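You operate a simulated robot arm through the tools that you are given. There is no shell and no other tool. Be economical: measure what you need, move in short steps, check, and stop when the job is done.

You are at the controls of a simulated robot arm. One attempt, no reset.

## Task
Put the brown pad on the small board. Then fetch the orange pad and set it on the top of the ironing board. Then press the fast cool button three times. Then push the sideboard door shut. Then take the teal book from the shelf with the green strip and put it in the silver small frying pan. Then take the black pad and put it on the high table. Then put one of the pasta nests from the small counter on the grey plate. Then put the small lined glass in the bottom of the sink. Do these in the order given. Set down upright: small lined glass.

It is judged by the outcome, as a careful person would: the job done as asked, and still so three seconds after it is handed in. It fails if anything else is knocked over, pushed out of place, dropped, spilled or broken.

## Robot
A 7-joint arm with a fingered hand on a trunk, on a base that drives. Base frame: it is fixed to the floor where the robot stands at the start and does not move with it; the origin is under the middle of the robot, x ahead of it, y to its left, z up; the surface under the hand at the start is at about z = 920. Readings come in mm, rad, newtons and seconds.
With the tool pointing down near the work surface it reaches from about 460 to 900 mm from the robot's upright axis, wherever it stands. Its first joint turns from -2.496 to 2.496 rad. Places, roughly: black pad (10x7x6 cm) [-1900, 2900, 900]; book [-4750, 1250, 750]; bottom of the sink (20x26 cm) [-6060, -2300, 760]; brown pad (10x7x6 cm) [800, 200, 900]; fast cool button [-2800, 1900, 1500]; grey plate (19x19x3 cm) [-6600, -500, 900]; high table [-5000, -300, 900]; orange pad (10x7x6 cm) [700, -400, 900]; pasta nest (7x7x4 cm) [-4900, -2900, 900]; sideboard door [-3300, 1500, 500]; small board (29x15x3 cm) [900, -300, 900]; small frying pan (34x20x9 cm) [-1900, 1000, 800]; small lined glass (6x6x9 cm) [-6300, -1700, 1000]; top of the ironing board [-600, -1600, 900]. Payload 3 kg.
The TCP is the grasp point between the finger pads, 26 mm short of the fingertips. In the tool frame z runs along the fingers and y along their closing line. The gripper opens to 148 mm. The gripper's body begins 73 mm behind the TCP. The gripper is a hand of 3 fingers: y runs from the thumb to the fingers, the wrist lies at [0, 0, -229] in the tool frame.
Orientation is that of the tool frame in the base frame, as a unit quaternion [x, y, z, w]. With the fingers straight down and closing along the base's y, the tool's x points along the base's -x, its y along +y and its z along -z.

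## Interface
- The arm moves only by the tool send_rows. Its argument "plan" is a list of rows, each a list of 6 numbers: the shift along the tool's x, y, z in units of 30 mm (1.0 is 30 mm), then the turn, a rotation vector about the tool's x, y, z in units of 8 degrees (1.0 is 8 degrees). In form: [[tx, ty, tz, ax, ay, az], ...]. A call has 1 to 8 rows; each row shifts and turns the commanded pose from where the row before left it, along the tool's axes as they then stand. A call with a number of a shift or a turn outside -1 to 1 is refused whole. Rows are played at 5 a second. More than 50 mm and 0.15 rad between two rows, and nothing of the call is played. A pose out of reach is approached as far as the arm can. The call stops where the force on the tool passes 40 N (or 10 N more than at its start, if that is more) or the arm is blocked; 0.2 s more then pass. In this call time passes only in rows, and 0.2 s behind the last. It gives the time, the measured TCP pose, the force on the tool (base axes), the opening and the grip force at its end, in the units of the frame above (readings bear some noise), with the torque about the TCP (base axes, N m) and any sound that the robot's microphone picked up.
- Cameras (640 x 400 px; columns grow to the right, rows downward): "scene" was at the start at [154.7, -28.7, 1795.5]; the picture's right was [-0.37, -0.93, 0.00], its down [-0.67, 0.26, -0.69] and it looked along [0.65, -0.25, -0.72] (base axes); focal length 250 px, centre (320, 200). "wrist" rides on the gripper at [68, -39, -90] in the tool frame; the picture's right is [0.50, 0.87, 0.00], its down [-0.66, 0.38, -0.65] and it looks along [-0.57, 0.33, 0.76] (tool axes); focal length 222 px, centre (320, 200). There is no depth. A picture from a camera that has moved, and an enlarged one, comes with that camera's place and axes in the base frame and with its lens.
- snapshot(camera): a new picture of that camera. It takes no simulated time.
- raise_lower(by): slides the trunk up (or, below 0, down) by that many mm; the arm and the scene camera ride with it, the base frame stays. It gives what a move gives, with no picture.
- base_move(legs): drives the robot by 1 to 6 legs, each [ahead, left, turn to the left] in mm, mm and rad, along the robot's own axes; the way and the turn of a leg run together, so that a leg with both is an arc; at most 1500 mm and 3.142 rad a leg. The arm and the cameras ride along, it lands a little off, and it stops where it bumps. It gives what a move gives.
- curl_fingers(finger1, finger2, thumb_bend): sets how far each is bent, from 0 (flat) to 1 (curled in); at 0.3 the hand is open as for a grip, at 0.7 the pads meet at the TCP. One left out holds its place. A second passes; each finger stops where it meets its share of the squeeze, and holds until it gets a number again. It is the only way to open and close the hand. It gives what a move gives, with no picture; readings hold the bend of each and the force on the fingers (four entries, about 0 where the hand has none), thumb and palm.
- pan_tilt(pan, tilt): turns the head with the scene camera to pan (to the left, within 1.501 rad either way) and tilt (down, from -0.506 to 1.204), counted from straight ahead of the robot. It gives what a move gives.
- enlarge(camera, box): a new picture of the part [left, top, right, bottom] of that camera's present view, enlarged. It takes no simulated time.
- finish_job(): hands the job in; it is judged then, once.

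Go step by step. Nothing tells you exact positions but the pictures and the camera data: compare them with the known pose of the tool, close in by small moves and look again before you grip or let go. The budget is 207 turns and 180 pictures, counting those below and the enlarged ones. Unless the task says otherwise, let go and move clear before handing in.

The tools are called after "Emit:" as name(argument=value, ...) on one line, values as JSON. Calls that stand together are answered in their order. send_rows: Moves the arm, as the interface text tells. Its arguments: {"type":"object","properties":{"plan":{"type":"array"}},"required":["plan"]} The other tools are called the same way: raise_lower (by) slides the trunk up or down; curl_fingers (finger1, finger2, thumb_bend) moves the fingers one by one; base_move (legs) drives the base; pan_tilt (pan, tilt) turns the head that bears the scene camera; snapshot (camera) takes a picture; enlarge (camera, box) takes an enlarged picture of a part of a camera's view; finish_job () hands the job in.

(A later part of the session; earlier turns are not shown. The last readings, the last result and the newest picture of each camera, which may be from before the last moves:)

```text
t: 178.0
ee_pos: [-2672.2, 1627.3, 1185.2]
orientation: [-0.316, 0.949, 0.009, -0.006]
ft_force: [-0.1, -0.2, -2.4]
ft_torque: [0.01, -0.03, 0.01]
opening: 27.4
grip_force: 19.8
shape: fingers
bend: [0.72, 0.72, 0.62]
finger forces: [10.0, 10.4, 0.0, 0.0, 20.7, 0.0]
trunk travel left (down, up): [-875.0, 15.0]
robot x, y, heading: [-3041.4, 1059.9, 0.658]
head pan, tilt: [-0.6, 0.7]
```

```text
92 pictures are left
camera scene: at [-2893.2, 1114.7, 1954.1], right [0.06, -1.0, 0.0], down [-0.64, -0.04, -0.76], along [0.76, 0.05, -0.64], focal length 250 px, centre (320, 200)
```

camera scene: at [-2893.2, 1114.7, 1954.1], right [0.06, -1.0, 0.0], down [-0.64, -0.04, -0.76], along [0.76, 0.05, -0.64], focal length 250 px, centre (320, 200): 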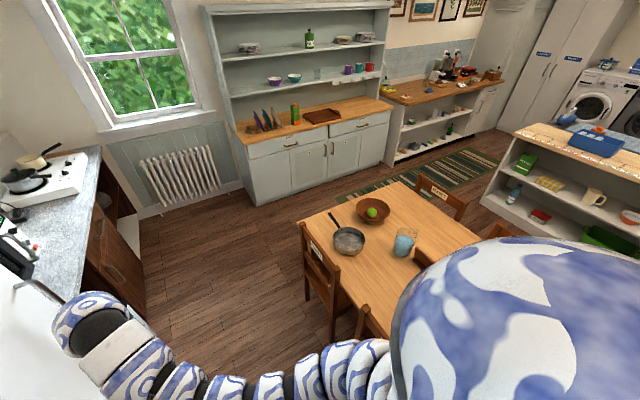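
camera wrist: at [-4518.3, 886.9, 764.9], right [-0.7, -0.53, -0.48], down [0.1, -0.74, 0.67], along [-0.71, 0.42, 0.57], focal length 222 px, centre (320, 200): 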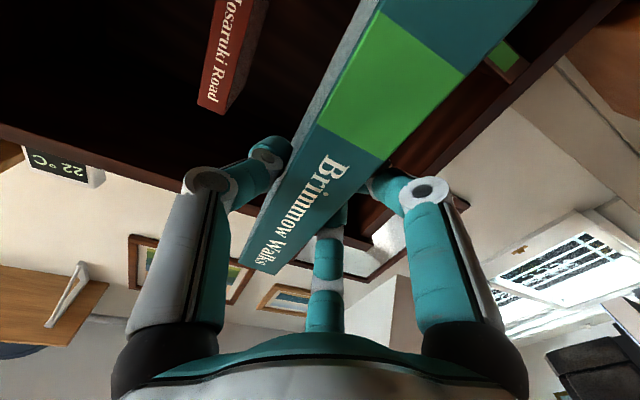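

I can see the pan on the table at about [-1860, 1003], handle pointing away. Driving alongside and swinging the arm over it.

Emit:
base_move(legs=[[549, -91, 0], [0, 0, -1.4]])

Emit:
pan_tilt(pan=0.2, tilt=0.9)

Emit:
snapshot(camera="scene")

Emit:
snapshot(camera="wrist")

```text
t: 184.7
ee_pos: [-1927.4, 1063.9, 1185.5]
orientation: [0.368, 0.93, 0.01, 0.001]
ft_force: [0.5, 0.3, -2.3]
ft_torque: [-0.03, -0.03, 0.01]
opening: 27.1
grip_force: 20.1
shape: fingers
bend: [0.72, 0.72, 0.62]
finger forces: [9.8, 10.4, 0.0, 0.0, 20.5, 0.0]
trunk travel left (down, up): [-875.0, 15.0]
robot x, y, heading: [-2548.0, 1328.6, -0.735]
head pan, tilt: [-0.6, 0.7]
```

```text
t: 185.8
ee_pos: [-1927.7, 1062.7, 1185.2]
orientation: [0.367, 0.93, 0.01, 0.002]
ft_force: [0.3, 1.0, -3.5]
ft_torque: [-0.02, -0.01, 0.03]
opening: 27.4
grip_force: 20.5
shape: fingers
bend: [0.72, 0.72, 0.62]
finger forces: [9.8, 10.5, 0.0, 0.1, 20.4, 0.1]
trunk travel left (down, up): [-875.0, 15.0]
robot x, y, heading: [-2545.4, 1327.9, -0.742]
head pan, tilt: [0.201, 0.901]
```

```text
91 pictures are left
camera scene: at [-2425.1, 1234.8, 1937.9], right [-0.51, -0.86, 0.0], down [-0.67, 0.4, -0.62], along [0.53, -0.32, -0.78], focal length 250 px, centre (320, 200)
```

scene: 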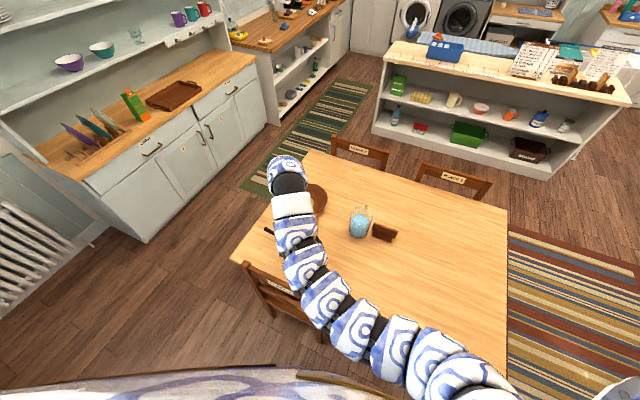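

```text
90 pictures are left
camera wrist: at [-2004.2, 1078.8, 1274.9], right [0.23, 0.97, 0.02], down [0.73, -0.18, 0.66], along [0.64, -0.13, -0.75], focal length 222 px, centre (320, 200)
```

wrist: 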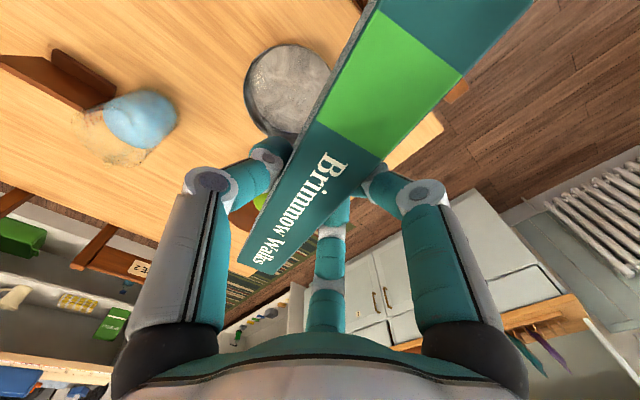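

The pan centre is about [-1888, 1002]. Moving over it while descending, then tilting the book.

Emit:
send_rows(plan=[[-0.89, -0.31, 0.9, 0, 0, 0], [-0.89, -0.31, 0.9, 0, 0, 0], [-0.88, -0.31, 0.9, 0, 0, 0], [0, 0, 0, 0, 0, 0]])

Emit:
snapshot(camera="wrist")

Emit:
enlarge(camera="scene", box=[220, 140, 420, 300])

```text
t: 186.8
ee_pos: [-1890.2, 988.6, 1102.6]
orientation: [0.368, 0.93, 0.012, 0.002]
ft_force: [-1.0, 0.6, -2.2]
ft_torque: [-0.02, -0.01, -0.02]
opening: 27.1
grip_force: 20.3
shape: fingers
bend: [0.72, 0.72, 0.62]
finger forces: [10.0, 10.4, 0.0, 0.1, 20.4, 0.1]
trunk travel left (down, up): [-875.0, 15.0]
robot x, y, heading: [-2549.4, 1328.9, -0.741]
head pan, tilt: [0.201, 0.901]
```

```text
89 pictures are left
camera wrist: at [-1966.9, 1005.0, 1192.4], right [0.23, 0.97, 0.02], down [0.73, -0.18, 0.66], along [0.65, -0.13, -0.75], focal length 222 px, centre (320, 200)
```

wrist: 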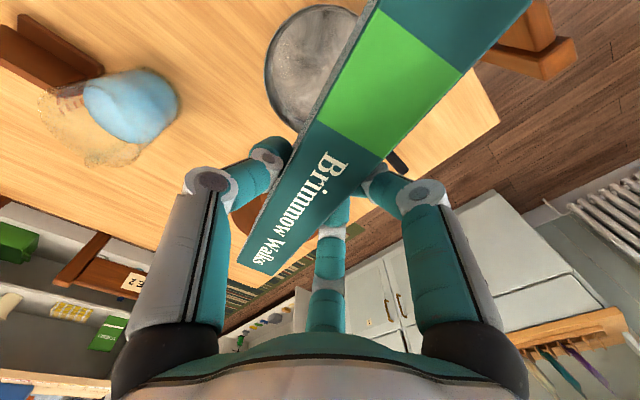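

```text
2.50 times, centred on (320, 220) of scene
camera zoom: at [-2425.7, 1236.1, 1938.0], right [-0.51, -0.86, 0.0], down [-0.67, 0.4, -0.62], along [0.53, -0.32, -0.78], focal length 626 px, centre (320, 150)
```

zoom: 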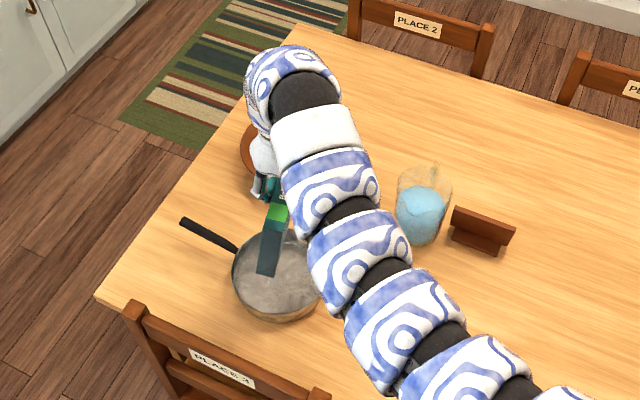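

The pan centre is confirmed near [-1886, 1003]. Tilting 36°, then lowering.

Emit:
send_rows(plan=[[0, 0, 0, -1, 0, 0], [0, 0, 0, -1, 0, 0], [0, 0, 0, -1, 0, 0], [0, 0, 0, -1, 0, 0], [0, 0, 0, -0.5, 0, 0], [0, -0.588, 0.809, 0, 0, 0], [0, -0.588, 0.809, 0, 0, 0], [0, -0.588, 0.809, 0, 0, 0]])

Emit:
send_rows(plan=[[0, -0.588, 0.809, 0, 0, 0], [0, -0.588, 0.809, 0, 0, 0], [0, -0.588, 0.809, 0, 0, 0], [0, 0, 0, 0, 0, 0]])

Emit:
snapshot(camera="wrist")

Emit:
enlarge(camera="scene", box=[220, 140, 420, 300])

```text
t: 188.6
ee_pos: [-1886.2, 991.9, 1012.6]
orientation: [0.35, 0.881, 0.297, 0.115]
ft_force: [-0.2, 0.6, -3.4]
ft_torque: [-0.08, 0.04, -0.06]
opening: 27.2
grip_force: 21.4
shape: fingers
bend: [0.72, 0.72, 0.62]
finger forces: [9.5, 10.4, 0.0, 0.2, 21.6, 0.0]
trunk travel left (down, up): [-875.0, 15.0]
robot x, y, heading: [-2549.7, 1324.7, -0.741]
head pan, tilt: [0.201, 0.901]
```

```text
t: 189.6
ee_pos: [-1886.8, 994.2, 923.7]
orientation: [0.348, 0.881, 0.298, 0.114]
ft_force: [0.6, -0.4, -2.8]
ft_torque: [-0.1, 0.03, 0.0]
opening: 27.0
grip_force: 21.0
shape: fingers
bend: [0.72, 0.72, 0.62]
finger forces: [9.9, 10.7, 0.1, 0.0, 21.8, 0.0]
trunk travel left (down, up): [-875.0, 15.0]
robot x, y, heading: [-2551.7, 1327.7, -0.737]
head pan, tilt: [0.201, 0.901]
```

```text
87 pictures are left
camera wrist: at [-1994.6, 977.6, 972.2], right [0.11, 0.84, 0.53], down [0.42, -0.52, 0.74], along [0.9, 0.14, -0.41], focal length 222 px, centre (320, 200)
```

wrist: 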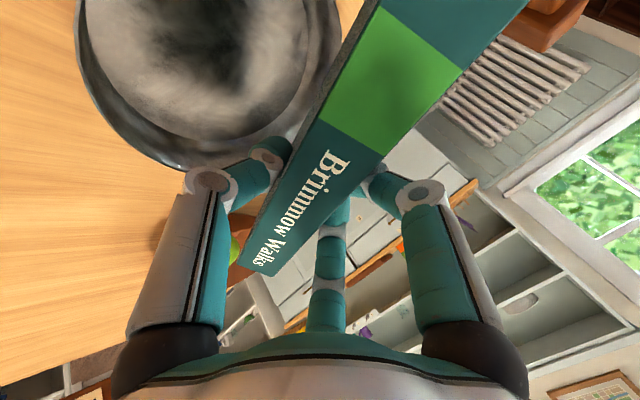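

```text
2.50 times, centred on (320, 220) of scene
camera zoom: at [-2425.4, 1235.3, 1938.0], right [-0.51, -0.86, 0.0], down [-0.67, 0.4, -0.62], along [0.53, -0.32, -0.78], focal length 626 px, centre (320, 150)
```

zoom: 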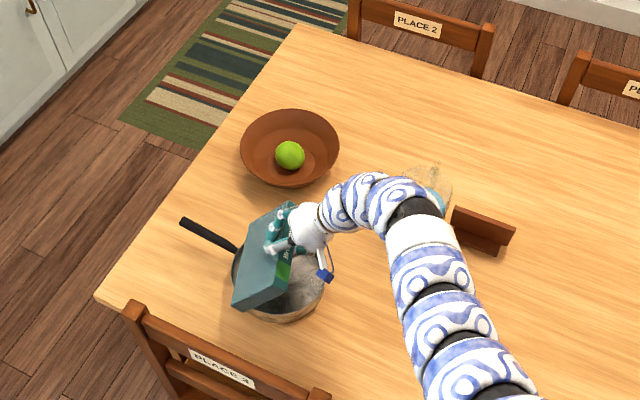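

The fore-edge is a bit too far toward the handle side. Shifting 35 mm back toward the pan's middle and lowering.

Emit:
send_rows(plan=[[0, -0.94, -0.69, 0, 0, 0], [0, -0.588, 0.809, 0, 0, 0], [0, -0.588, 0.809, 0, 0, 0], [0, 0, 0, 0, 0, 0]])

Emit:
snapshot(camera="wrist")

Emit:
enlarge(camera="scene", box=[240, 180, 360, 280])

```text
t: 190.6
ee_pos: [-1909.1, 967.0, 864.1]
orientation: [0.349, 0.881, 0.297, 0.116]
ft_force: [0.7, -8.1, 9.6]
ft_torque: [0.13, -0.24, -0.16]
opening: 28.1
grip_force: 26.9
shape: fingers
bend: [0.73, 0.62, 0.62]
finger forces: [15.9, 15.7, 0.0, 0.0, 21.9, 0.1]
trunk travel left (down, up): [-875.0, 15.0]
robot x, y, heading: [-2548.4, 1325.9, -0.736]
head pan, tilt: [0.201, 0.901]
```

```text
85 pictures are left
camera wrist: at [-2017.3, 950.2, 912.9], right [0.11, 0.84, 0.53], down [0.41, -0.52, 0.75], along [0.9, 0.14, -0.41], focal length 222 px, centre (320, 200)
```

wrist: 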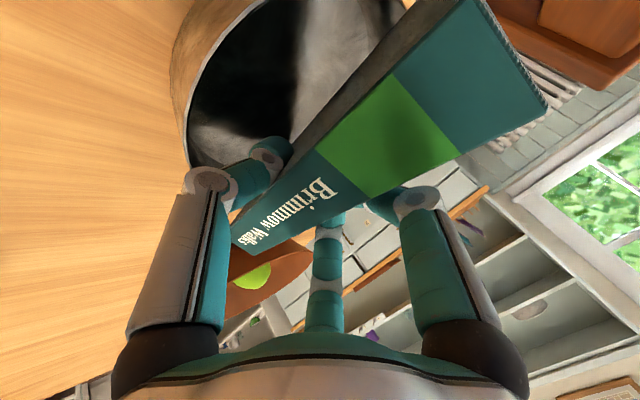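

```text
4.00 times, centred on (300, 230) of scene
camera zoom: at [-2426.1, 1234.8, 1938.2], right [-0.51, -0.86, 0.0], down [-0.67, 0.4, -0.62], along [0.53, -0.32, -0.78], focal length 1002 px, centre (400, 80)
```

zoom: 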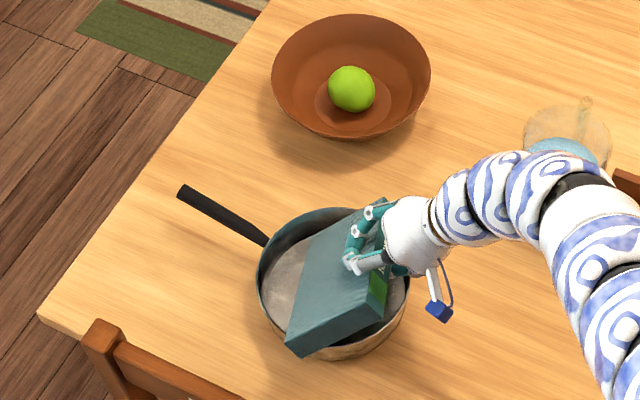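

The near corner of the book caught the pan's rim. Raising, shifting 14 mm away along the book's length, and lowering again gently.

Emit:
send_rows(plan=[[0, 0.49, -0.67, 0, 0, 0], [-0.47, 0, 0, 0, 0, 0], [0, 0, 0, 0, 0, 0]])

Emit:
enlarge(camera="scene", box=[240, 180, 360, 280])

```text
t: 191.4
ee_pos: [-1899.2, 960.6, 888.6]
orientation: [0.348, 0.882, 0.297, 0.115]
ft_force: [-3.0, 0.6, -2.3]
ft_torque: [-0.04, 0.16, 0.04]
opening: 27.5
grip_force: 23.1
shape: fingers
bend: [0.73, 0.64, 0.62]
finger forces: [12.7, 12.1, 0.0, 0.0, 22.5, 0.0]
trunk travel left (down, up): [-875.0, 15.0]
robot x, y, heading: [-2548.0, 1326.3, -0.739]
head pan, tilt: [0.201, 0.901]
```

```text
4.00 times, centred on (300, 230) of scene
camera zoom: at [-2425.9, 1236.1, 1938.0], right [-0.51, -0.86, 0.0], down [-0.67, 0.4, -0.62], along [0.53, -0.32, -0.78], focal length 1002 px, centre (400, 80)
```

zoom: 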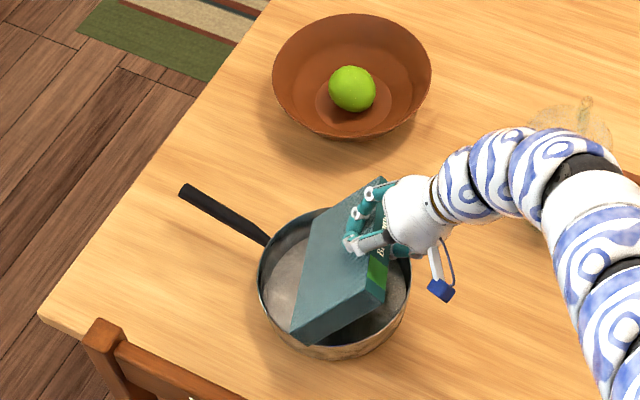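

Emit:
send_rows(plan=[[-0.27, -0.67, -0.49, 0, 0, 0], [0, -0.294, 0.405, 0, 0, 0], [0, -0.294, 0.405, 0, 0, 0], [0, -0.2, 0.27, 0, 0, 0], [0, 0, 0, 0, 0, 0]])

Emit:
enlarge(camera="scene", box=[240, 180, 360, 280])

Emit:
snapshot(camera="wrist")

```text
t: 192.6
ee_pos: [-1915.7, 933.4, 850.9]
orientation: [0.349, 0.881, 0.298, 0.117]
ft_force: [5.5, -6.9, 28.7]
ft_torque: [0.89, -0.96, 0.05]
opening: 30.9
grip_force: 35.7
shape: fingers
bend: [0.61, 0.73, 0.66]
finger forces: [26.5, 27.0, 0.0, 0.1, 18.5, 0.0]
out of reach, approached as far as the arm can: row 4
trunk travel left (down, up): [-875.0, 15.0]
robot x, y, heading: [-2547.6, 1323.6, -0.739]
head pan, tilt: [0.201, 0.901]
```

```text
4.00 times, centred on (300, 230) of scene
camera zoom: at [-2427.4, 1235.7, 1938.3], right [-0.51, -0.86, 0.0], down [-0.67, 0.4, -0.62], along [0.53, -0.32, -0.78], focal length 1002 px, centre (400, 80)
```

zoom: 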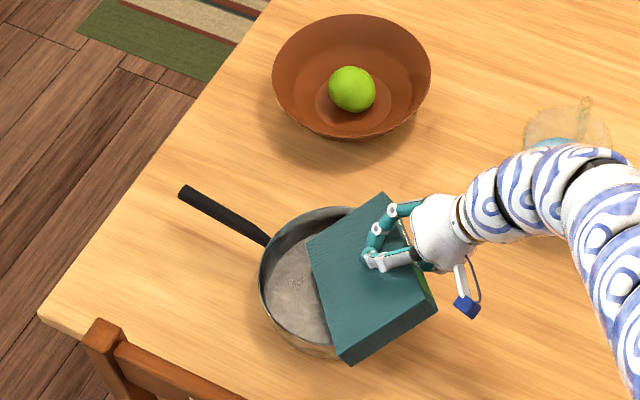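

```text
81 pictures are left
camera wrist: at [-2023.5, 917.3, 898.5], right [0.11, 0.84, 0.53], down [0.41, -0.52, 0.75], along [0.9, 0.14, -0.41], focal length 222 px, centre (320, 200)
```

wrist: 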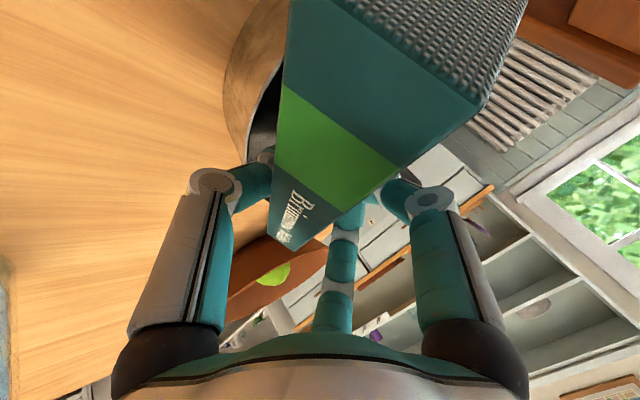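

The book is pressing on the near rim and pivoting in the grip. Lifting off to reassess.

Emit:
send_rows(plan=[[0, 0.588, -0.809, 0, 0, 0], [0, 0.588, -0.809, 0, 0, 0], [0, 0.588, -0.809, 0, 0, 0], [0, 0, 0, 0, 0, 0]])

Emit:
snapshot(camera="wrist")

Emit:
enlarge(camera="scene", box=[240, 180, 360, 280])

```text
t: 193.6
ee_pos: [-1917.6, 932.1, 935.9]
orientation: [0.35, 0.881, 0.298, 0.114]
ft_force: [0.3, 0.2, -2.7]
ft_torque: [-0.1, 0.04, 0.0]
opening: 28.1
grip_force: 22.8
shape: fingers
bend: [0.65, 0.64, 0.64]
finger forces: [11.7, 12.5, 0.0, 0.0, 22.3, 0.1]
trunk travel left (down, up): [-875.0, 15.0]
robot x, y, heading: [-2546.4, 1324.5, -0.735]
head pan, tilt: [0.201, 0.901]
```

```text
80 pictures are left
camera wrist: at [-2025.4, 915.7, 984.8], right [0.11, 0.84, 0.53], down [0.42, -0.52, 0.74], along [0.9, 0.14, -0.41], focal length 222 px, centre (320, 200)
```

wrist: 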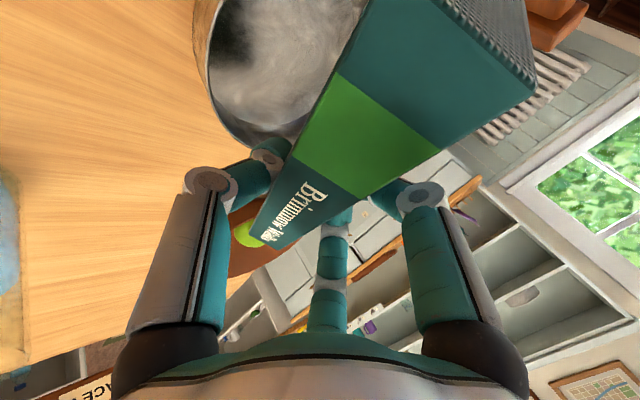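

```text
4.00 times, centred on (300, 230) of scene
camera zoom: at [-2424.4, 1234.5, 1937.8], right [-0.51, -0.86, 0.0], down [-0.67, 0.4, -0.62], along [0.53, -0.32, -0.78], focal length 1002 px, centre (400, 80)
```

zoom: 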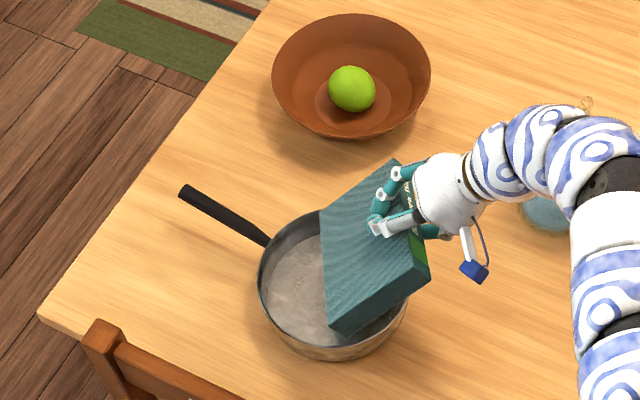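

The book has pivoted so its head end points lower. I'll use that: shift so the head corner goes inside the pan's far side and the tail leans on the near rim.

Emit:
send_rows(plan=[[-0.12, 0.65, 0.47, 0, 0, 0], [-0.12, 0.65, 0.47, 0, 0, 0], [0, -0.588, 0.809, 0, 0, 0], [0, 0, 0, 0, 0, 0]])

Emit:
enlarge(camera="scene", box=[240, 180, 360, 280])

Emit:
snapshot(camera="wrist")

```text
t: 194.6
ee_pos: [-1878.6, 963.8, 909.3]
orientation: [0.348, 0.881, 0.298, 0.115]
ft_force: [0.8, 1.3, -2.2]
ft_torque: [-0.11, 0.03, -0.02]
opening: 28.0
grip_force: 23.2
shape: fingers
bend: [0.65, 0.65, 0.64]
finger forces: [11.9, 12.4, 0.0, 0.0, 22.3, 0.0]
trunk travel left (down, up): [-875.0, 15.0]
robot x, y, heading: [-2546.7, 1324.9, -0.735]
head pan, tilt: [0.201, 0.901]
```

```text
4.00 times, centred on (300, 230) of scene
camera zoom: at [-2425.6, 1235.6, 1938.0], right [-0.51, -0.86, 0.0], down [-0.67, 0.4, -0.62], along [0.53, -0.32, -0.78], focal length 1002 px, centre (400, 80)
```

zoom: 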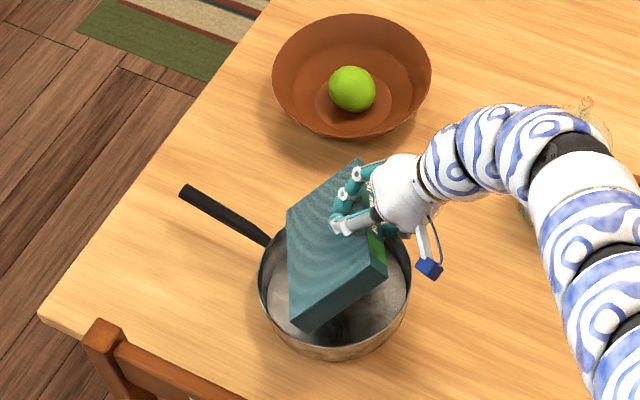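

```text
77 pictures are left
camera wrist: at [-1986.8, 946.9, 957.4], right [0.11, 0.84, 0.53], down [0.42, -0.52, 0.75], along [0.9, 0.14, -0.41], focal length 222 px, centre (320, 200)
```

wrist: 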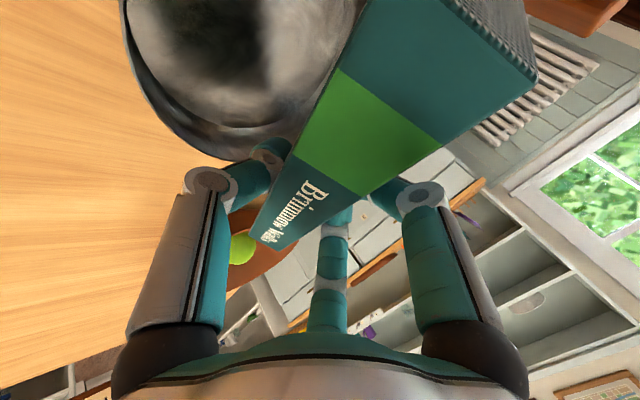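

Emit:
send_rows(plan=[[0.25, -0.25, -0.15, 0, 0, 0], [0, -0.4, 0.55, 0, 0, 0], [0, -0.3, 0.4, 0, 0, 0], [0, 0, 0, 0, 0, 0]])

Emit:
enlarge(camera="scene", box=[240, 180, 360, 280])

```text
t: 195.6
ee_pos: [-1891.5, 963.0, 873.9]
orientation: [0.349, 0.881, 0.298, 0.113]
ft_force: [0.3, -0.1, -4.2]
ft_torque: [-0.1, 0.01, -0.04]
opening: 27.9
grip_force: 23.3
shape: fingers
bend: [0.65, 0.65, 0.64]
finger forces: [11.4, 12.5, 0.0, 0.1, 22.1, 0.0]
trunk travel left (down, up): [-875.0, 15.0]
robot x, y, heading: [-2545.8, 1329.5, -0.732]
head pan, tilt: [0.201, 0.901]
```

```text
4.00 times, centred on (300, 230) of scene
camera zoom: at [-2425.0, 1234.2, 1937.9], right [-0.51, -0.86, 0.0], down [-0.67, 0.4, -0.62], along [0.53, -0.32, -0.78], focal length 1002 px, centre (400, 80)
```

zoom: 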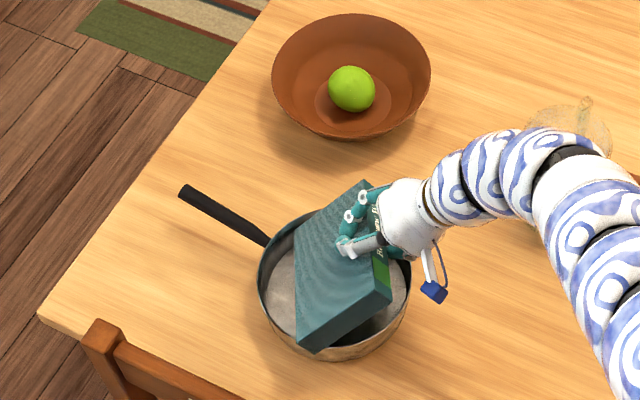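

The head corner has gone inside the rim without contact. Continuing down gently.

Emit:
send_rows(plan=[[0, -0.18, 0.24, 0, 0, 0], [0, -0.18, 0.24, 0, 0, 0], [0, 0, 0, 0, 0, 0]])

Emit:
enlarge(camera="scene", box=[240, 180, 360, 280])

Emit:
snapshot(camera="wrist")

```text
t: 196.4
ee_pos: [-1891.9, 961.5, 859.6]
orientation: [0.348, 0.881, 0.298, 0.117]
ft_force: [2.3, -2.0, 14.8]
ft_torque: [0.31, -0.37, 0.01]
opening: 28.2
grip_force: 26.7
shape: fingers
bend: [0.72, 0.72, 0.64]
finger forces: [17.5, 18.4, 0.0, 0.0, 17.8, 0.1]
trunk travel left (down, up): [-875.0, 15.0]
robot x, y, heading: [-2554.8, 1326.4, -0.737]
head pan, tilt: [0.201, 0.901]
```

```text
4.00 times, centred on (300, 230) of scene
camera zoom: at [-2427.0, 1235.3, 1938.3], right [-0.51, -0.86, 0.0], down [-0.67, 0.4, -0.62], along [0.53, -0.32, -0.78], focal length 1002 px, centre (400, 80)
```

zoom: 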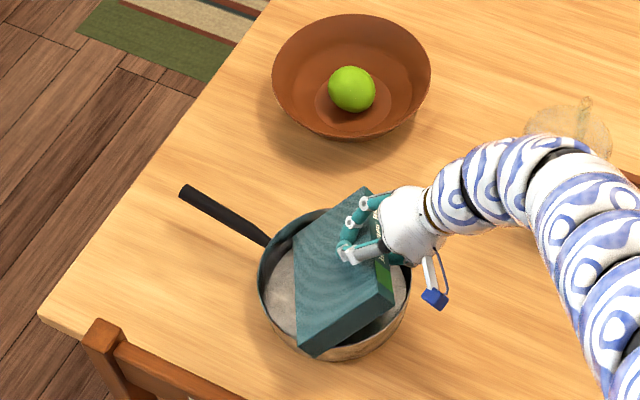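

```text
74 pictures are left
camera wrist: at [-2000.3, 945.3, 907.0], right [0.11, 0.84, 0.53], down [0.41, -0.52, 0.75], along [0.9, 0.14, -0.41], focal length 222 px, centre (320, 200)
```

wrist: 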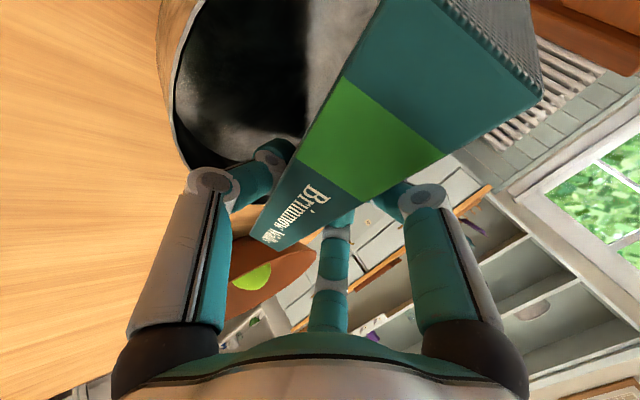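

Contact. I'll lay the book a bit flatter (16° more tilt) while lowering slightly, before letting go.

Emit:
send_rows(plan=[[0, 0, 0, -1, 0, 0], [0, -0.2, 0.2, -1, 0, 0], [0, -0.2, 0.16, 0, 0, 0], [0, 0, 0, 0, 0, 0]])

Emit:
enlarge(camera="scene", box=[240, 180, 360, 280])

Emit:
snapshot(camera="wrist")

```text
t: 197.4
ee_pos: [-1938.8, 967.3, 861.1]
orientation: [0.329, 0.831, 0.418, 0.162]
ft_force: [-0.1, 0.1, -2.8]
ft_torque: [0.0, 0.02, -0.02]
opening: 27.6
grip_force: 24.1
shape: fingers
bend: [0.72, 0.72, 0.63]
finger forces: [12.6, 12.9, 0.1, 0.1, 22.4, 0.0]
out of reach, approached as far as the arm can: row 1, 2
trunk travel left (down, up): [-875.0, 15.0]
robot x, y, heading: [-2548.1, 1327.6, -0.738]
head pan, tilt: [0.201, 0.901]
```

```text
4.00 times, centred on (300, 230) of scene
camera zoom: at [-2425.8, 1234.7, 1938.0], right [-0.51, -0.86, 0.0], down [-0.67, 0.4, -0.62], along [0.53, -0.32, -0.78], focal length 1002 px, centre (400, 80)
```

zoom: 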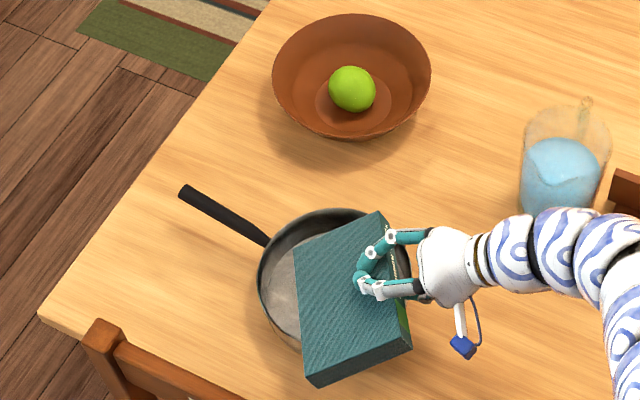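

```text
72 pictures are left
camera wrist: at [-2053.6, 942.6, 884.0], right [-0.01, 0.72, 0.7], down [0.28, -0.67, 0.69], along [0.96, 0.2, -0.19], focal length 222 px, centre (320, 200)
```

wrist: 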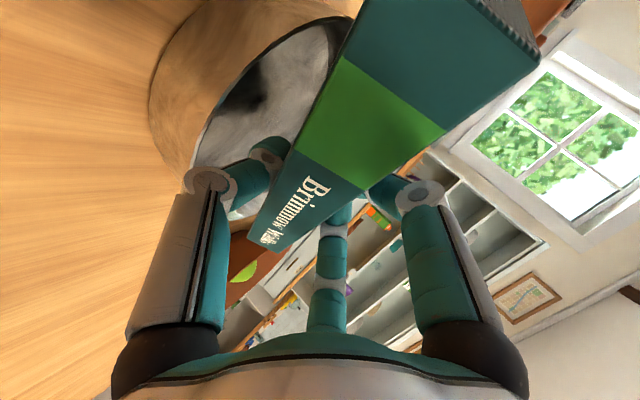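

The arm hit a wrist limit and drew back. I'll return to the previous 36° tilt, re-centre, and release there.

Emit:
send_rows(plan=[[0, 0.79, -0.62, 0, 0, 0], [0, 0, 0, 1, 0, 0], [0, 0, 0, 1, 0, 0], [0, 0, 0, 0, 0, 0]])

```text
t: 198.4
ee_pos: [-1937.4, 965.8, 891.1]
orientation: [0.349, 0.881, 0.298, 0.114]
ft_force: [-0.7, -0.9, -3.0]
ft_torque: [-0.15, 0.02, 0.0]
opening: 27.5
grip_force: 23.3
shape: fingers
bend: [0.72, 0.72, 0.63]
finger forces: [11.7, 13.1, 0.0, 0.0, 22.1, 0.0]
trunk travel left (down, up): [-875.0, 15.0]
robot x, y, heading: [-2549.3, 1325.2, -0.737]
head pan, tilt: [0.201, 0.901]
```

Emit:
send_rows(plan=[[-0.6, 0.51, 0.37, 0, 0, 0], [-0.6, 0.51, 0.37, 0, 0, 0], [0, -0.4, 0.55, 0, 0, 0], [0, -0.15, 0.2, 0, 0, 0], [0, 0, 0, 0, 0, 0]])

Emit:
enlarge(camera="scene", box=[240, 180, 360, 280])

```text
t: 199.6
ee_pos: [-1887.5, 969.2, 864.9]
orientation: [0.349, 0.881, 0.297, 0.114]
ft_force: [2.5, -4.4, 0.2]
ft_torque: [0.01, 0.02, -0.11]
opening: 27.7
grip_force: 25.0
shape: fingers
bend: [0.72, 0.72, 0.63]
finger forces: [14.2, 13.4, 0.0, 0.0, 21.5, 0.0]
trunk travel left (down, up): [-875.0, 15.0]
robot x, y, heading: [-2549.5, 1329.9, -0.738]
head pan, tilt: [0.201, 0.901]
```

```text
4.00 times, centred on (300, 230) of scene
camera zoom: at [-2425.1, 1234.5, 1937.9], right [-0.51, -0.86, 0.0], down [-0.67, 0.4, -0.62], along [0.53, -0.32, -0.78], focal length 1002 px, centre (400, 80)
```

zoom: 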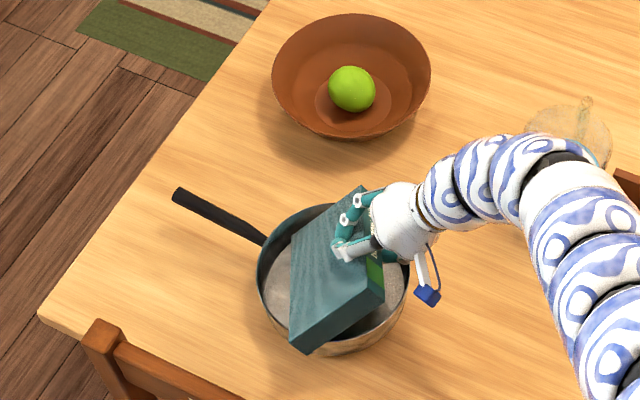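

The book now stands inside the pan, leaning. Opening the upper fingers first, keeping the thumb as a support.

Emit:
curl_fingers(finger1=0.5, finger2=0.5, thumb_bend=0.62)

Emit:
enlarge(camera="scene", box=[240, 180, 360, 280])

Emit:
snapshot(camera="wrist")

```text
t: 200.6
ee_pos: [-1887.8, 969.7, 863.8]
orientation: [0.349, 0.881, 0.298, 0.115]
ft_force: [1.0, -0.8, -1.3]
ft_torque: [0.02, -0.01, -0.04]
opening: 45.9
grip_force: 1.3
shape: fingers
bend: [0.5, 0.5, 0.61]
finger forces: [0.8, 0.0, 0.0, 0.1, 1.6, 0.0]
trunk travel left (down, up): [-875.0, 15.0]
robot x, y, heading: [-2550.6, 1327.2, -0.739]
head pan, tilt: [0.201, 0.901]
```

```text
4.00 times, centred on (300, 230) of scene
camera zoom: at [-2425.3, 1234.7, 1937.9], right [-0.51, -0.86, 0.0], down [-0.67, 0.4, -0.62], along [0.53, -0.32, -0.78], focal length 1002 px, centre (400, 80)
```

zoom: 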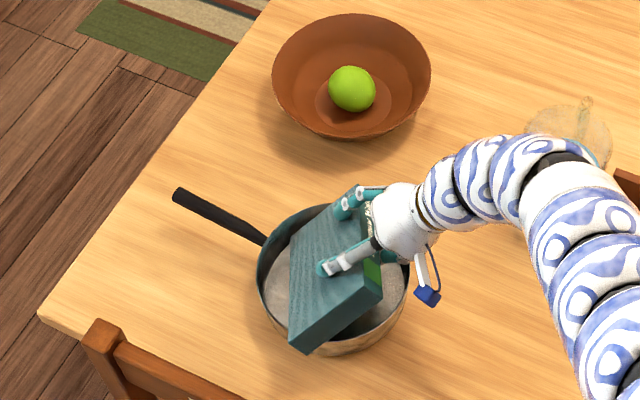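

```text
69 pictures are left
camera wrist: at [-1994.9, 952.4, 912.9], right [0.11, 0.84, 0.53], down [0.42, -0.52, 0.75], along [0.9, 0.14, -0.41], focal length 222 px, centre (320, 200)
```

wrist: 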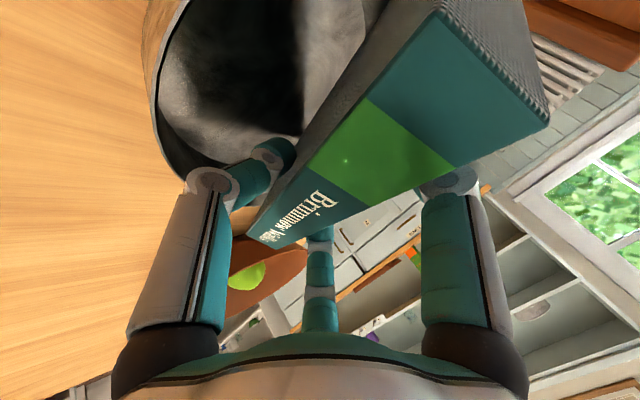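

The book rests on the thumb and pan. Lowering it by opening the thumb gradually.

Emit:
curl_fingers(finger1=0.42, finger2=0.42, thumb_bend=0.52)

Emit:
enlarge(camera="scene", box=[240, 180, 360, 280])

Emit:
snapshot(camera="wrist")

```text
t: 201.6
ee_pos: [-1889.3, 969.4, 865.7]
orientation: [0.349, 0.881, 0.298, 0.115]
ft_force: [0.1, 0.2, -0.7]
ft_torque: [-0.02, -0.02, 0.01]
opening: 72.6
grip_force: 0.2
shape: fingers
bend: [0.42, 0.42, 0.52]
finger forces: [0.0, 0.0, 0.1, 0.0, 0.3, 0.0]
trunk travel left (down, up): [-875.0, 15.0]
robot x, y, heading: [-2553.3, 1331.6, -0.738]
head pan, tilt: [0.201, 0.901]
```

```text
4.00 times, centred on (300, 230) of scene
camera zoom: at [-2425.3, 1234.9, 1937.9], right [-0.51, -0.86, 0.0], down [-0.67, 0.4, -0.62], along [0.53, -0.32, -0.78], focal length 1002 px, centre (400, 80)
```

zoom: 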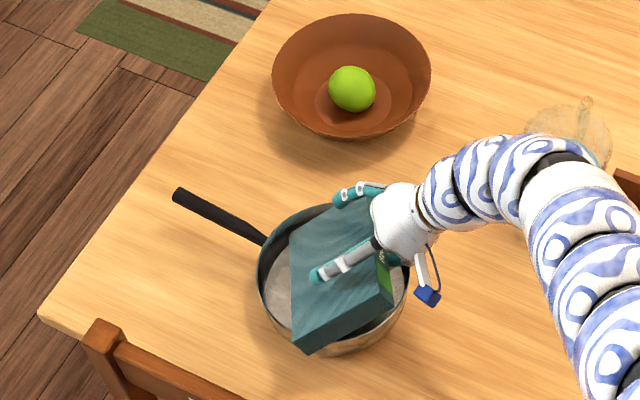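

```text
67 pictures are left
camera wrist: at [-1994.9, 952.4, 913.0], right [0.11, 0.84, 0.53], down [0.42, -0.52, 0.75], along [0.9, 0.14, -0.41], focal length 222 px, centre (320, 200)
```

wrist: 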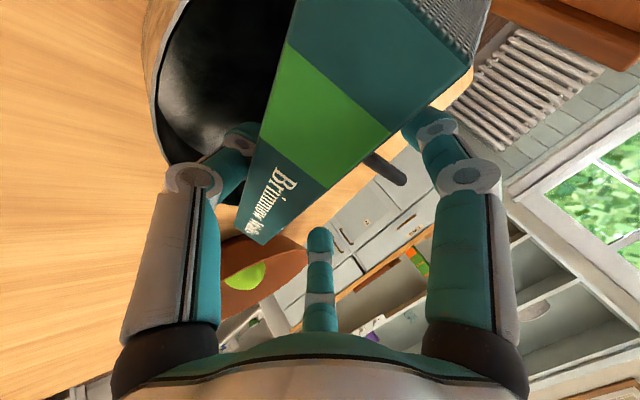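

Emit:
curl_fingers(finger1=0.4, finger2=0.4, thumb_bend=0.42)

Emit:
enlarge(camera="scene", box=[240, 180, 360, 280])

```text
t: 202.6
ee_pos: [-1887.2, 969.8, 864.1]
orientation: [0.349, 0.881, 0.297, 0.115]
ft_force: [0.4, -1.0, -0.5]
ft_torque: [-0.02, -0.02, 0.04]
opening: 92.0
grip_force: 0.1
shape: fingers
bend: [0.4, 0.4, 0.42]
finger forces: [0.0, 0.0, 0.1, 0.0, 0.7, 0.0]
trunk travel left (down, up): [-875.0, 15.0]
robot x, y, heading: [-2551.7, 1328.9, -0.735]
head pan, tilt: [0.201, 0.901]
```

```text
4.00 times, centred on (300, 230) of scene
camera zoom: at [-2425.3, 1234.8, 1937.9], right [-0.51, -0.86, 0.0], down [-0.67, 0.4, -0.62], along [0.53, -0.32, -0.78], focal length 1002 px, centre (400, 80)
```

zoom: 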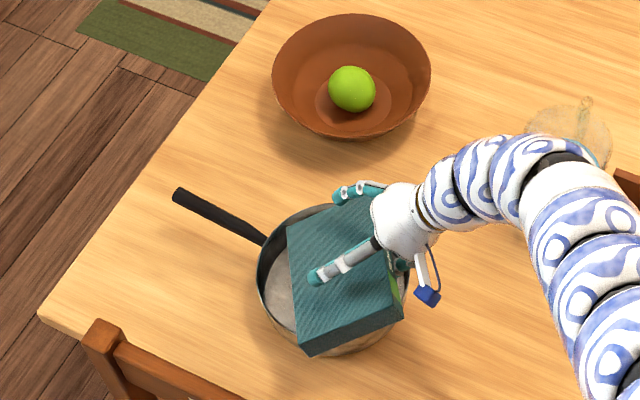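

Almost fully resting on the pan. Withdrawing along the finger direction.

Emit:
send_rows(plan=[[0, 0, -0.5, 0, 0, 0], [0, 0, -0.7, 0, 0, 0], [0, 0, -1, 0, 0, 0], [0, 0, -1, 0, 0, 0], [0, 0, -1, 0, 0, 0]])

Emit:
snapshot(camera="scene")

Emit:
snapshot(camera="wrist")

```text
t: 203.8
ee_pos: [-1938.2, 912.6, 963.9]
orientation: [0.349, 0.881, 0.297, 0.116]
ft_force: [0.8, -0.1, -0.5]
ft_torque: [-0.01, -0.02, -0.03]
opening: 91.6
grip_force: 0.0
shape: fingers
bend: [0.4, 0.4, 0.42]
finger forces: [0.0, 0.1, 0.0, 0.1, 0.0, 0.0]
trunk travel left (down, up): [-875.0, 15.0]
robot x, y, heading: [-2552.1, 1327.2, -0.736]
head pan, tilt: [0.201, 0.901]
```

```text
65 pictures are left
camera scene: at [-2426.0, 1234.9, 1938.0], right [-0.51, -0.86, 0.0], down [-0.67, 0.4, -0.62], along [0.53, -0.32, -0.78], focal length 250 px, centre (320, 200)
```

scene: 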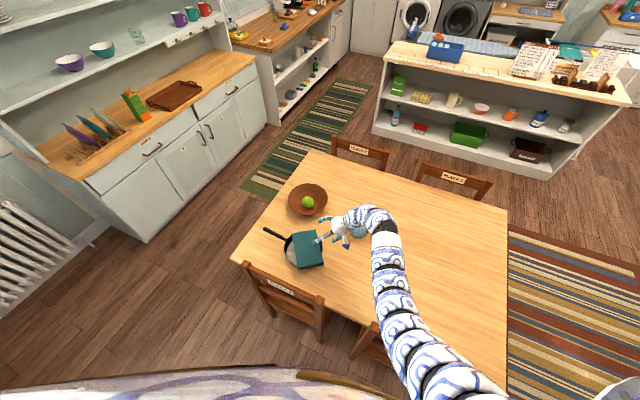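

```text
64 pictures are left
camera wrist: at [-2046.8, 895.3, 1012.0], right [0.11, 0.84, 0.53], down [0.42, -0.52, 0.75], along [0.9, 0.14, -0.41], focal length 222 px, centre (320, 200)
```

wrist: 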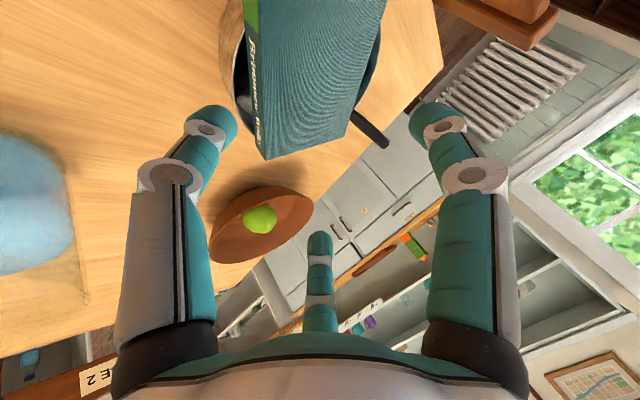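

Emit:
enlarge(camera="scene", box=[250, 200, 350, 280])

```text
5.00 times, centred on (300, 240) of scene
camera zoom: at [-2426.0, 1234.9, 1938.0], right [-0.51, -0.86, 0.0], down [-0.67, 0.4, -0.62], along [0.53, -0.32, -0.78], focal length 1252 px, centre (420, 0)
```

zoom: 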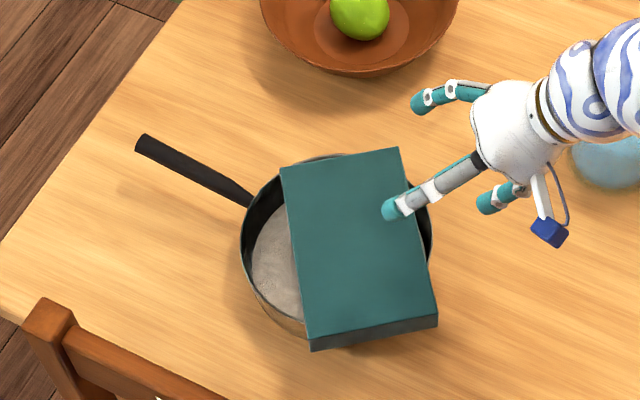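

Emit:
enlarge(camera="wrist", box=[200, 0, 420, 180])

```text
2.22 times, centred on (310, 90) of wrist
camera zoom: at [-2046.8, 895.3, 1012.0], right [0.11, 0.84, 0.53], down [0.42, -0.52, 0.75], along [0.9, 0.14, -0.41], focal length 494 px, centre (342, 444)
```

zoom: 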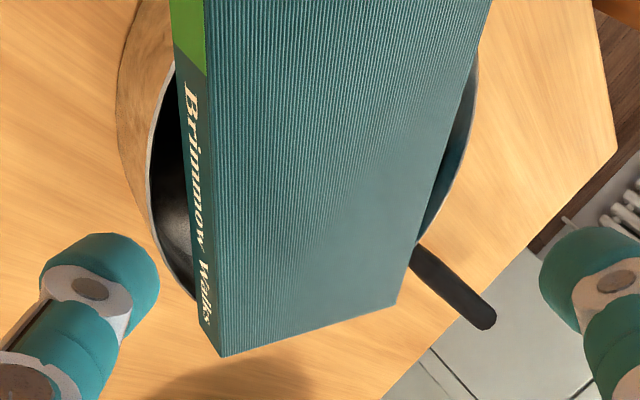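

The book (about 19×12 cm) lies flat across the rim rather than down in the pan. I'll nudge it lengthwise with closed fingertips so its far end drops inside; first straightening the tool.

Emit:
curl_fingers(finger1=0.7, finger2=0.7, thumb_bend=0.7)

Emit:
send_rows(plan=[[0, 0.3, -0.4, 1, 0, 0], [0, 0, 0, 1, 0, 0], [0, 0, 0, 1, 0, 0], [0, 0, 0, 1, 0, 0], [0, 0, 0, 0.5, 0, 0]])

Emit:
send_rows(plan=[[-0.65, 0.9, 0, 0, 0, 0], [-0.65, 0.9, 0, 0, 0, 0], [-0.65, 0.9, 0, 0, 0, 0], [-0.65, 0.9, 0, 0, 0, 0], [-0.65, 0.9, 0, 0, 0, 0]])

Emit:
snapshot(camera="wrist")

```text
t: 204.8
ee_pos: [-1939.5, 912.5, 964.6]
orientation: [0.348, 0.881, 0.297, 0.114]
ft_force: [1.0, 0.2, 0.4]
ft_torque: [-0.01, 0.02, 0.01]
opening: 0.2
grip_force: 0.1
shape: fingers
bend: [0.69, 0.69, 0.7]
finger forces: [0.1, 0.1, 0.0, 0.1, 0.0, 0.0]
trunk travel left (down, up): [-875.0, 15.0]
robot x, y, heading: [-2550.1, 1326.6, -0.738]
head pan, tilt: [0.201, 0.901]
```

```text
t: 206.0
ee_pos: [-1939.1, 912.6, 979.5]
orientation: [0.368, 0.93, 0.01, 0.0]
ft_force: [-0.4, -0.1, 0.4]
ft_torque: [0.0, 0.02, 0.01]
opening: 0.0
grip_force: 0.1
shape: fingers
bend: [0.69, 0.69, 0.7]
finger forces: [0.0, 0.0, 0.0, 0.0, 0.1, 0.0]
trunk travel left (down, up): [-875.0, 15.0]
robot x, y, heading: [-2547.0, 1326.4, -0.738]
head pan, tilt: [0.201, 0.901]
```

```text
t: 207.2
ee_pos: [-1846.1, 933.6, 985.1]
orientation: [0.368, 0.93, 0.01, 0.002]
ft_force: [-0.9, 0.3, -0.3]
ft_torque: [0.01, -0.04, -0.04]
opening: 0.0
grip_force: 0.0
shape: fingers
bend: [0.69, 0.69, 0.7]
finger forces: [0.0, 0.0, 0.0, 0.1, 0.0, 0.0]
out of reach, approached as far as the arm can: row 3, 4, 5
trunk travel left (down, up): [-875.0, 15.0]
robot x, y, heading: [-2548.7, 1327.9, -0.734]
head pan, tilt: [0.201, 0.901]
```

```text
61 pictures are left
camera wrist: at [-1922.9, 949.4, 1073.3], right [0.23, 0.97, 0.02], down [0.73, -0.18, 0.66], along [0.64, -0.13, -0.75], focal length 222 px, centre (320, 200)
```

wrist: 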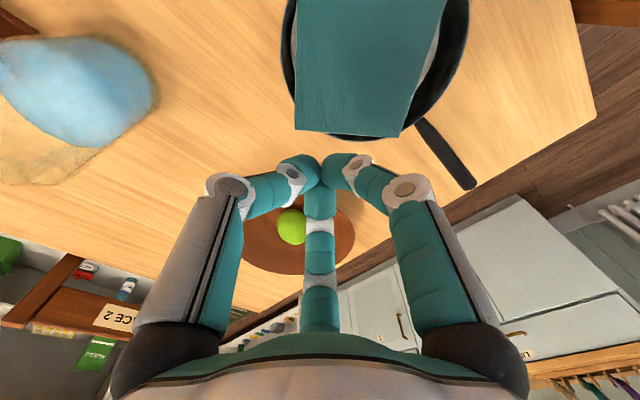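

Emit:
base_move(legs=[[77, 19, 0]])

Emit:
send_rows(plan=[[0.6, 0.55, 0, 0, 0, 0], [0.6, 0.55, 0.6, 0, 0, 0], [0, 0, 1, 0, 0, 0], [0, 0, 1, 0, 0, 0]])

Emit:
snapshot(camera="wrist")

```text
t: 208.2
ee_pos: [-1773.6, 896.0, 983.5]
orientation: [0.368, 0.93, 0.011, 0.0]
ft_force: [0.9, 0.0, -0.9]
ft_torque: [0.01, 0.05, -0.02]
opening: 0.2
grip_force: 0.0
shape: fingers
bend: [0.69, 0.69, 0.7]
finger forces: [0.0, 0.0, 0.0, 0.0, 0.0, 0.0]
trunk travel left (down, up): [-875.0, 15.0]
robot x, y, heading: [-2476.0, 1287.3, -0.736]
head pan, tilt: [0.201, 0.901]
```

```text
t: 209.2
ee_pos: [-1792.0, 948.5, 933.3]
orientation: [0.367, 0.93, 0.011, 0.001]
ft_force: [-0.6, -0.1, 0.4]
ft_torque: [-0.01, 0.0, -0.03]
opening: 0.2
grip_force: 0.1
shape: fingers
bend: [0.69, 0.69, 0.7]
finger forces: [0.1, 0.1, 0.0, 0.1, 0.0, 0.0]
out of reach, approached as far as the arm can: row 3, 4
trunk travel left (down, up): [-875.0, 15.0]
robot x, y, heading: [-2480.3, 1288.1, -0.739]
head pan, tilt: [0.201, 0.901]
```

```text
60 pictures are left
camera wrist: at [-1869.8, 963.7, 1023.4], right [0.23, 0.97, 0.02], down [0.73, -0.18, 0.66], along [0.65, -0.13, -0.75], focal length 222 px, centre (320, 200)
```

wrist: 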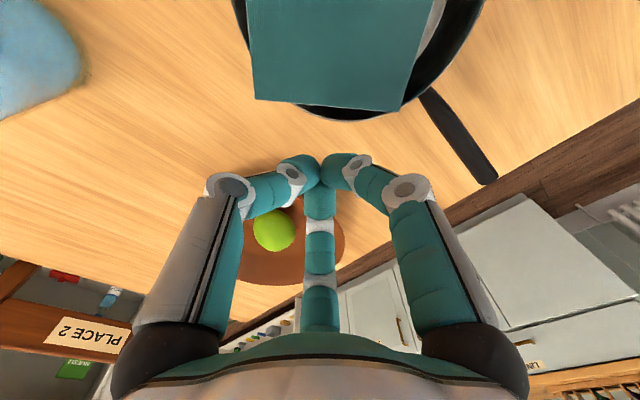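

Only a few millimetres are needed. Stepping out slightly, lowering by trunk to book height, then nudging.

Emit:
send_rows(plan=[[-0.4, 0, 0, 0, 0, 0], [0, 0, 0, 0, 0, 0]])

Emit:
raise_lower(by=-88)

Emit:
send_rows(plan=[[0.46, -0.2, 0, 0, 0, 0], [0.46, -0.2, 0, 0, 0, 0], [0.3, -0.12, 0, 0, 0, 0], [0, 0, 0, 0, 0, 0]])

Emit:
snapshot(camera="wrist")

```text
t: 209.8
ee_pos: [-1790.5, 939.2, 937.2]
orientation: [0.367, 0.93, 0.01, 0.001]
ft_force: [0.5, 0.0, 0.3]
ft_torque: [0.02, -0.03, 0.02]
opening: 0.0
grip_force: 0.0
shape: fingers
bend: [0.69, 0.69, 0.7]
finger forces: [0.0, 0.0, 0.1, 0.0, 0.0, 0.1]
out of reach, approached as far as the arm can: row 1
trunk travel left (down, up): [-875.0, 15.0]
robot x, y, heading: [-2481.7, 1291.2, -0.74]
head pan, tilt: [0.201, 0.901]
```

```text
t: 211.1
ee_pos: [-1789.6, 939.8, 849.0]
orientation: [0.367, 0.93, 0.011, 0.001]
ft_force: [-0.1, -0.5, 1.0]
ft_torque: [0.02, 0.02, 0.02]
opening: 0.1
grip_force: 0.0
shape: fingers
bend: [0.69, 0.69, 0.7]
finger forces: [0.0, 0.0, 0.1, 0.1, 0.1, 0.0]
trunk travel left (down, up): [-787.0, 103.0]
robot x, y, heading: [-2478.9, 1287.0, -0.739]
head pan, tilt: [0.201, 0.901]
```

```text
t: 212.1
ee_pos: [-1828.6, 951.2, 847.7]
orientation: [0.368, 0.93, 0.012, 0.001]
ft_force: [-0.8, 0.4, 0.3]
ft_torque: [0.02, 0.02, -0.01]
opening: 0.0
grip_force: 0.1
shape: fingers
bend: [0.7, 0.69, 0.7]
finger forces: [0.0, 0.0, 0.0, 0.0, 0.0, 0.1]
trunk travel left (down, up): [-787.0, 103.0]
robot x, y, heading: [-2478.9, 1289.3, -0.743]
head pan, tilt: [0.201, 0.901]
```

```text
59 pictures are left
camera wrist: at [-1905.4, 966.4, 938.2], right [0.23, 0.97, 0.02], down [0.73, -0.19, 0.66], along [0.64, -0.13, -0.75], focal length 222 px, centre (320, 200)
```

wrist: 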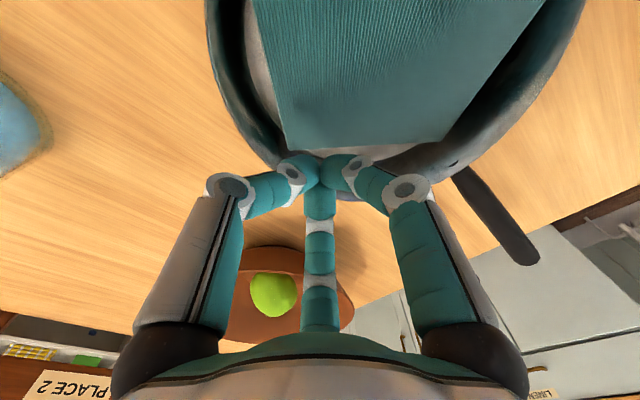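

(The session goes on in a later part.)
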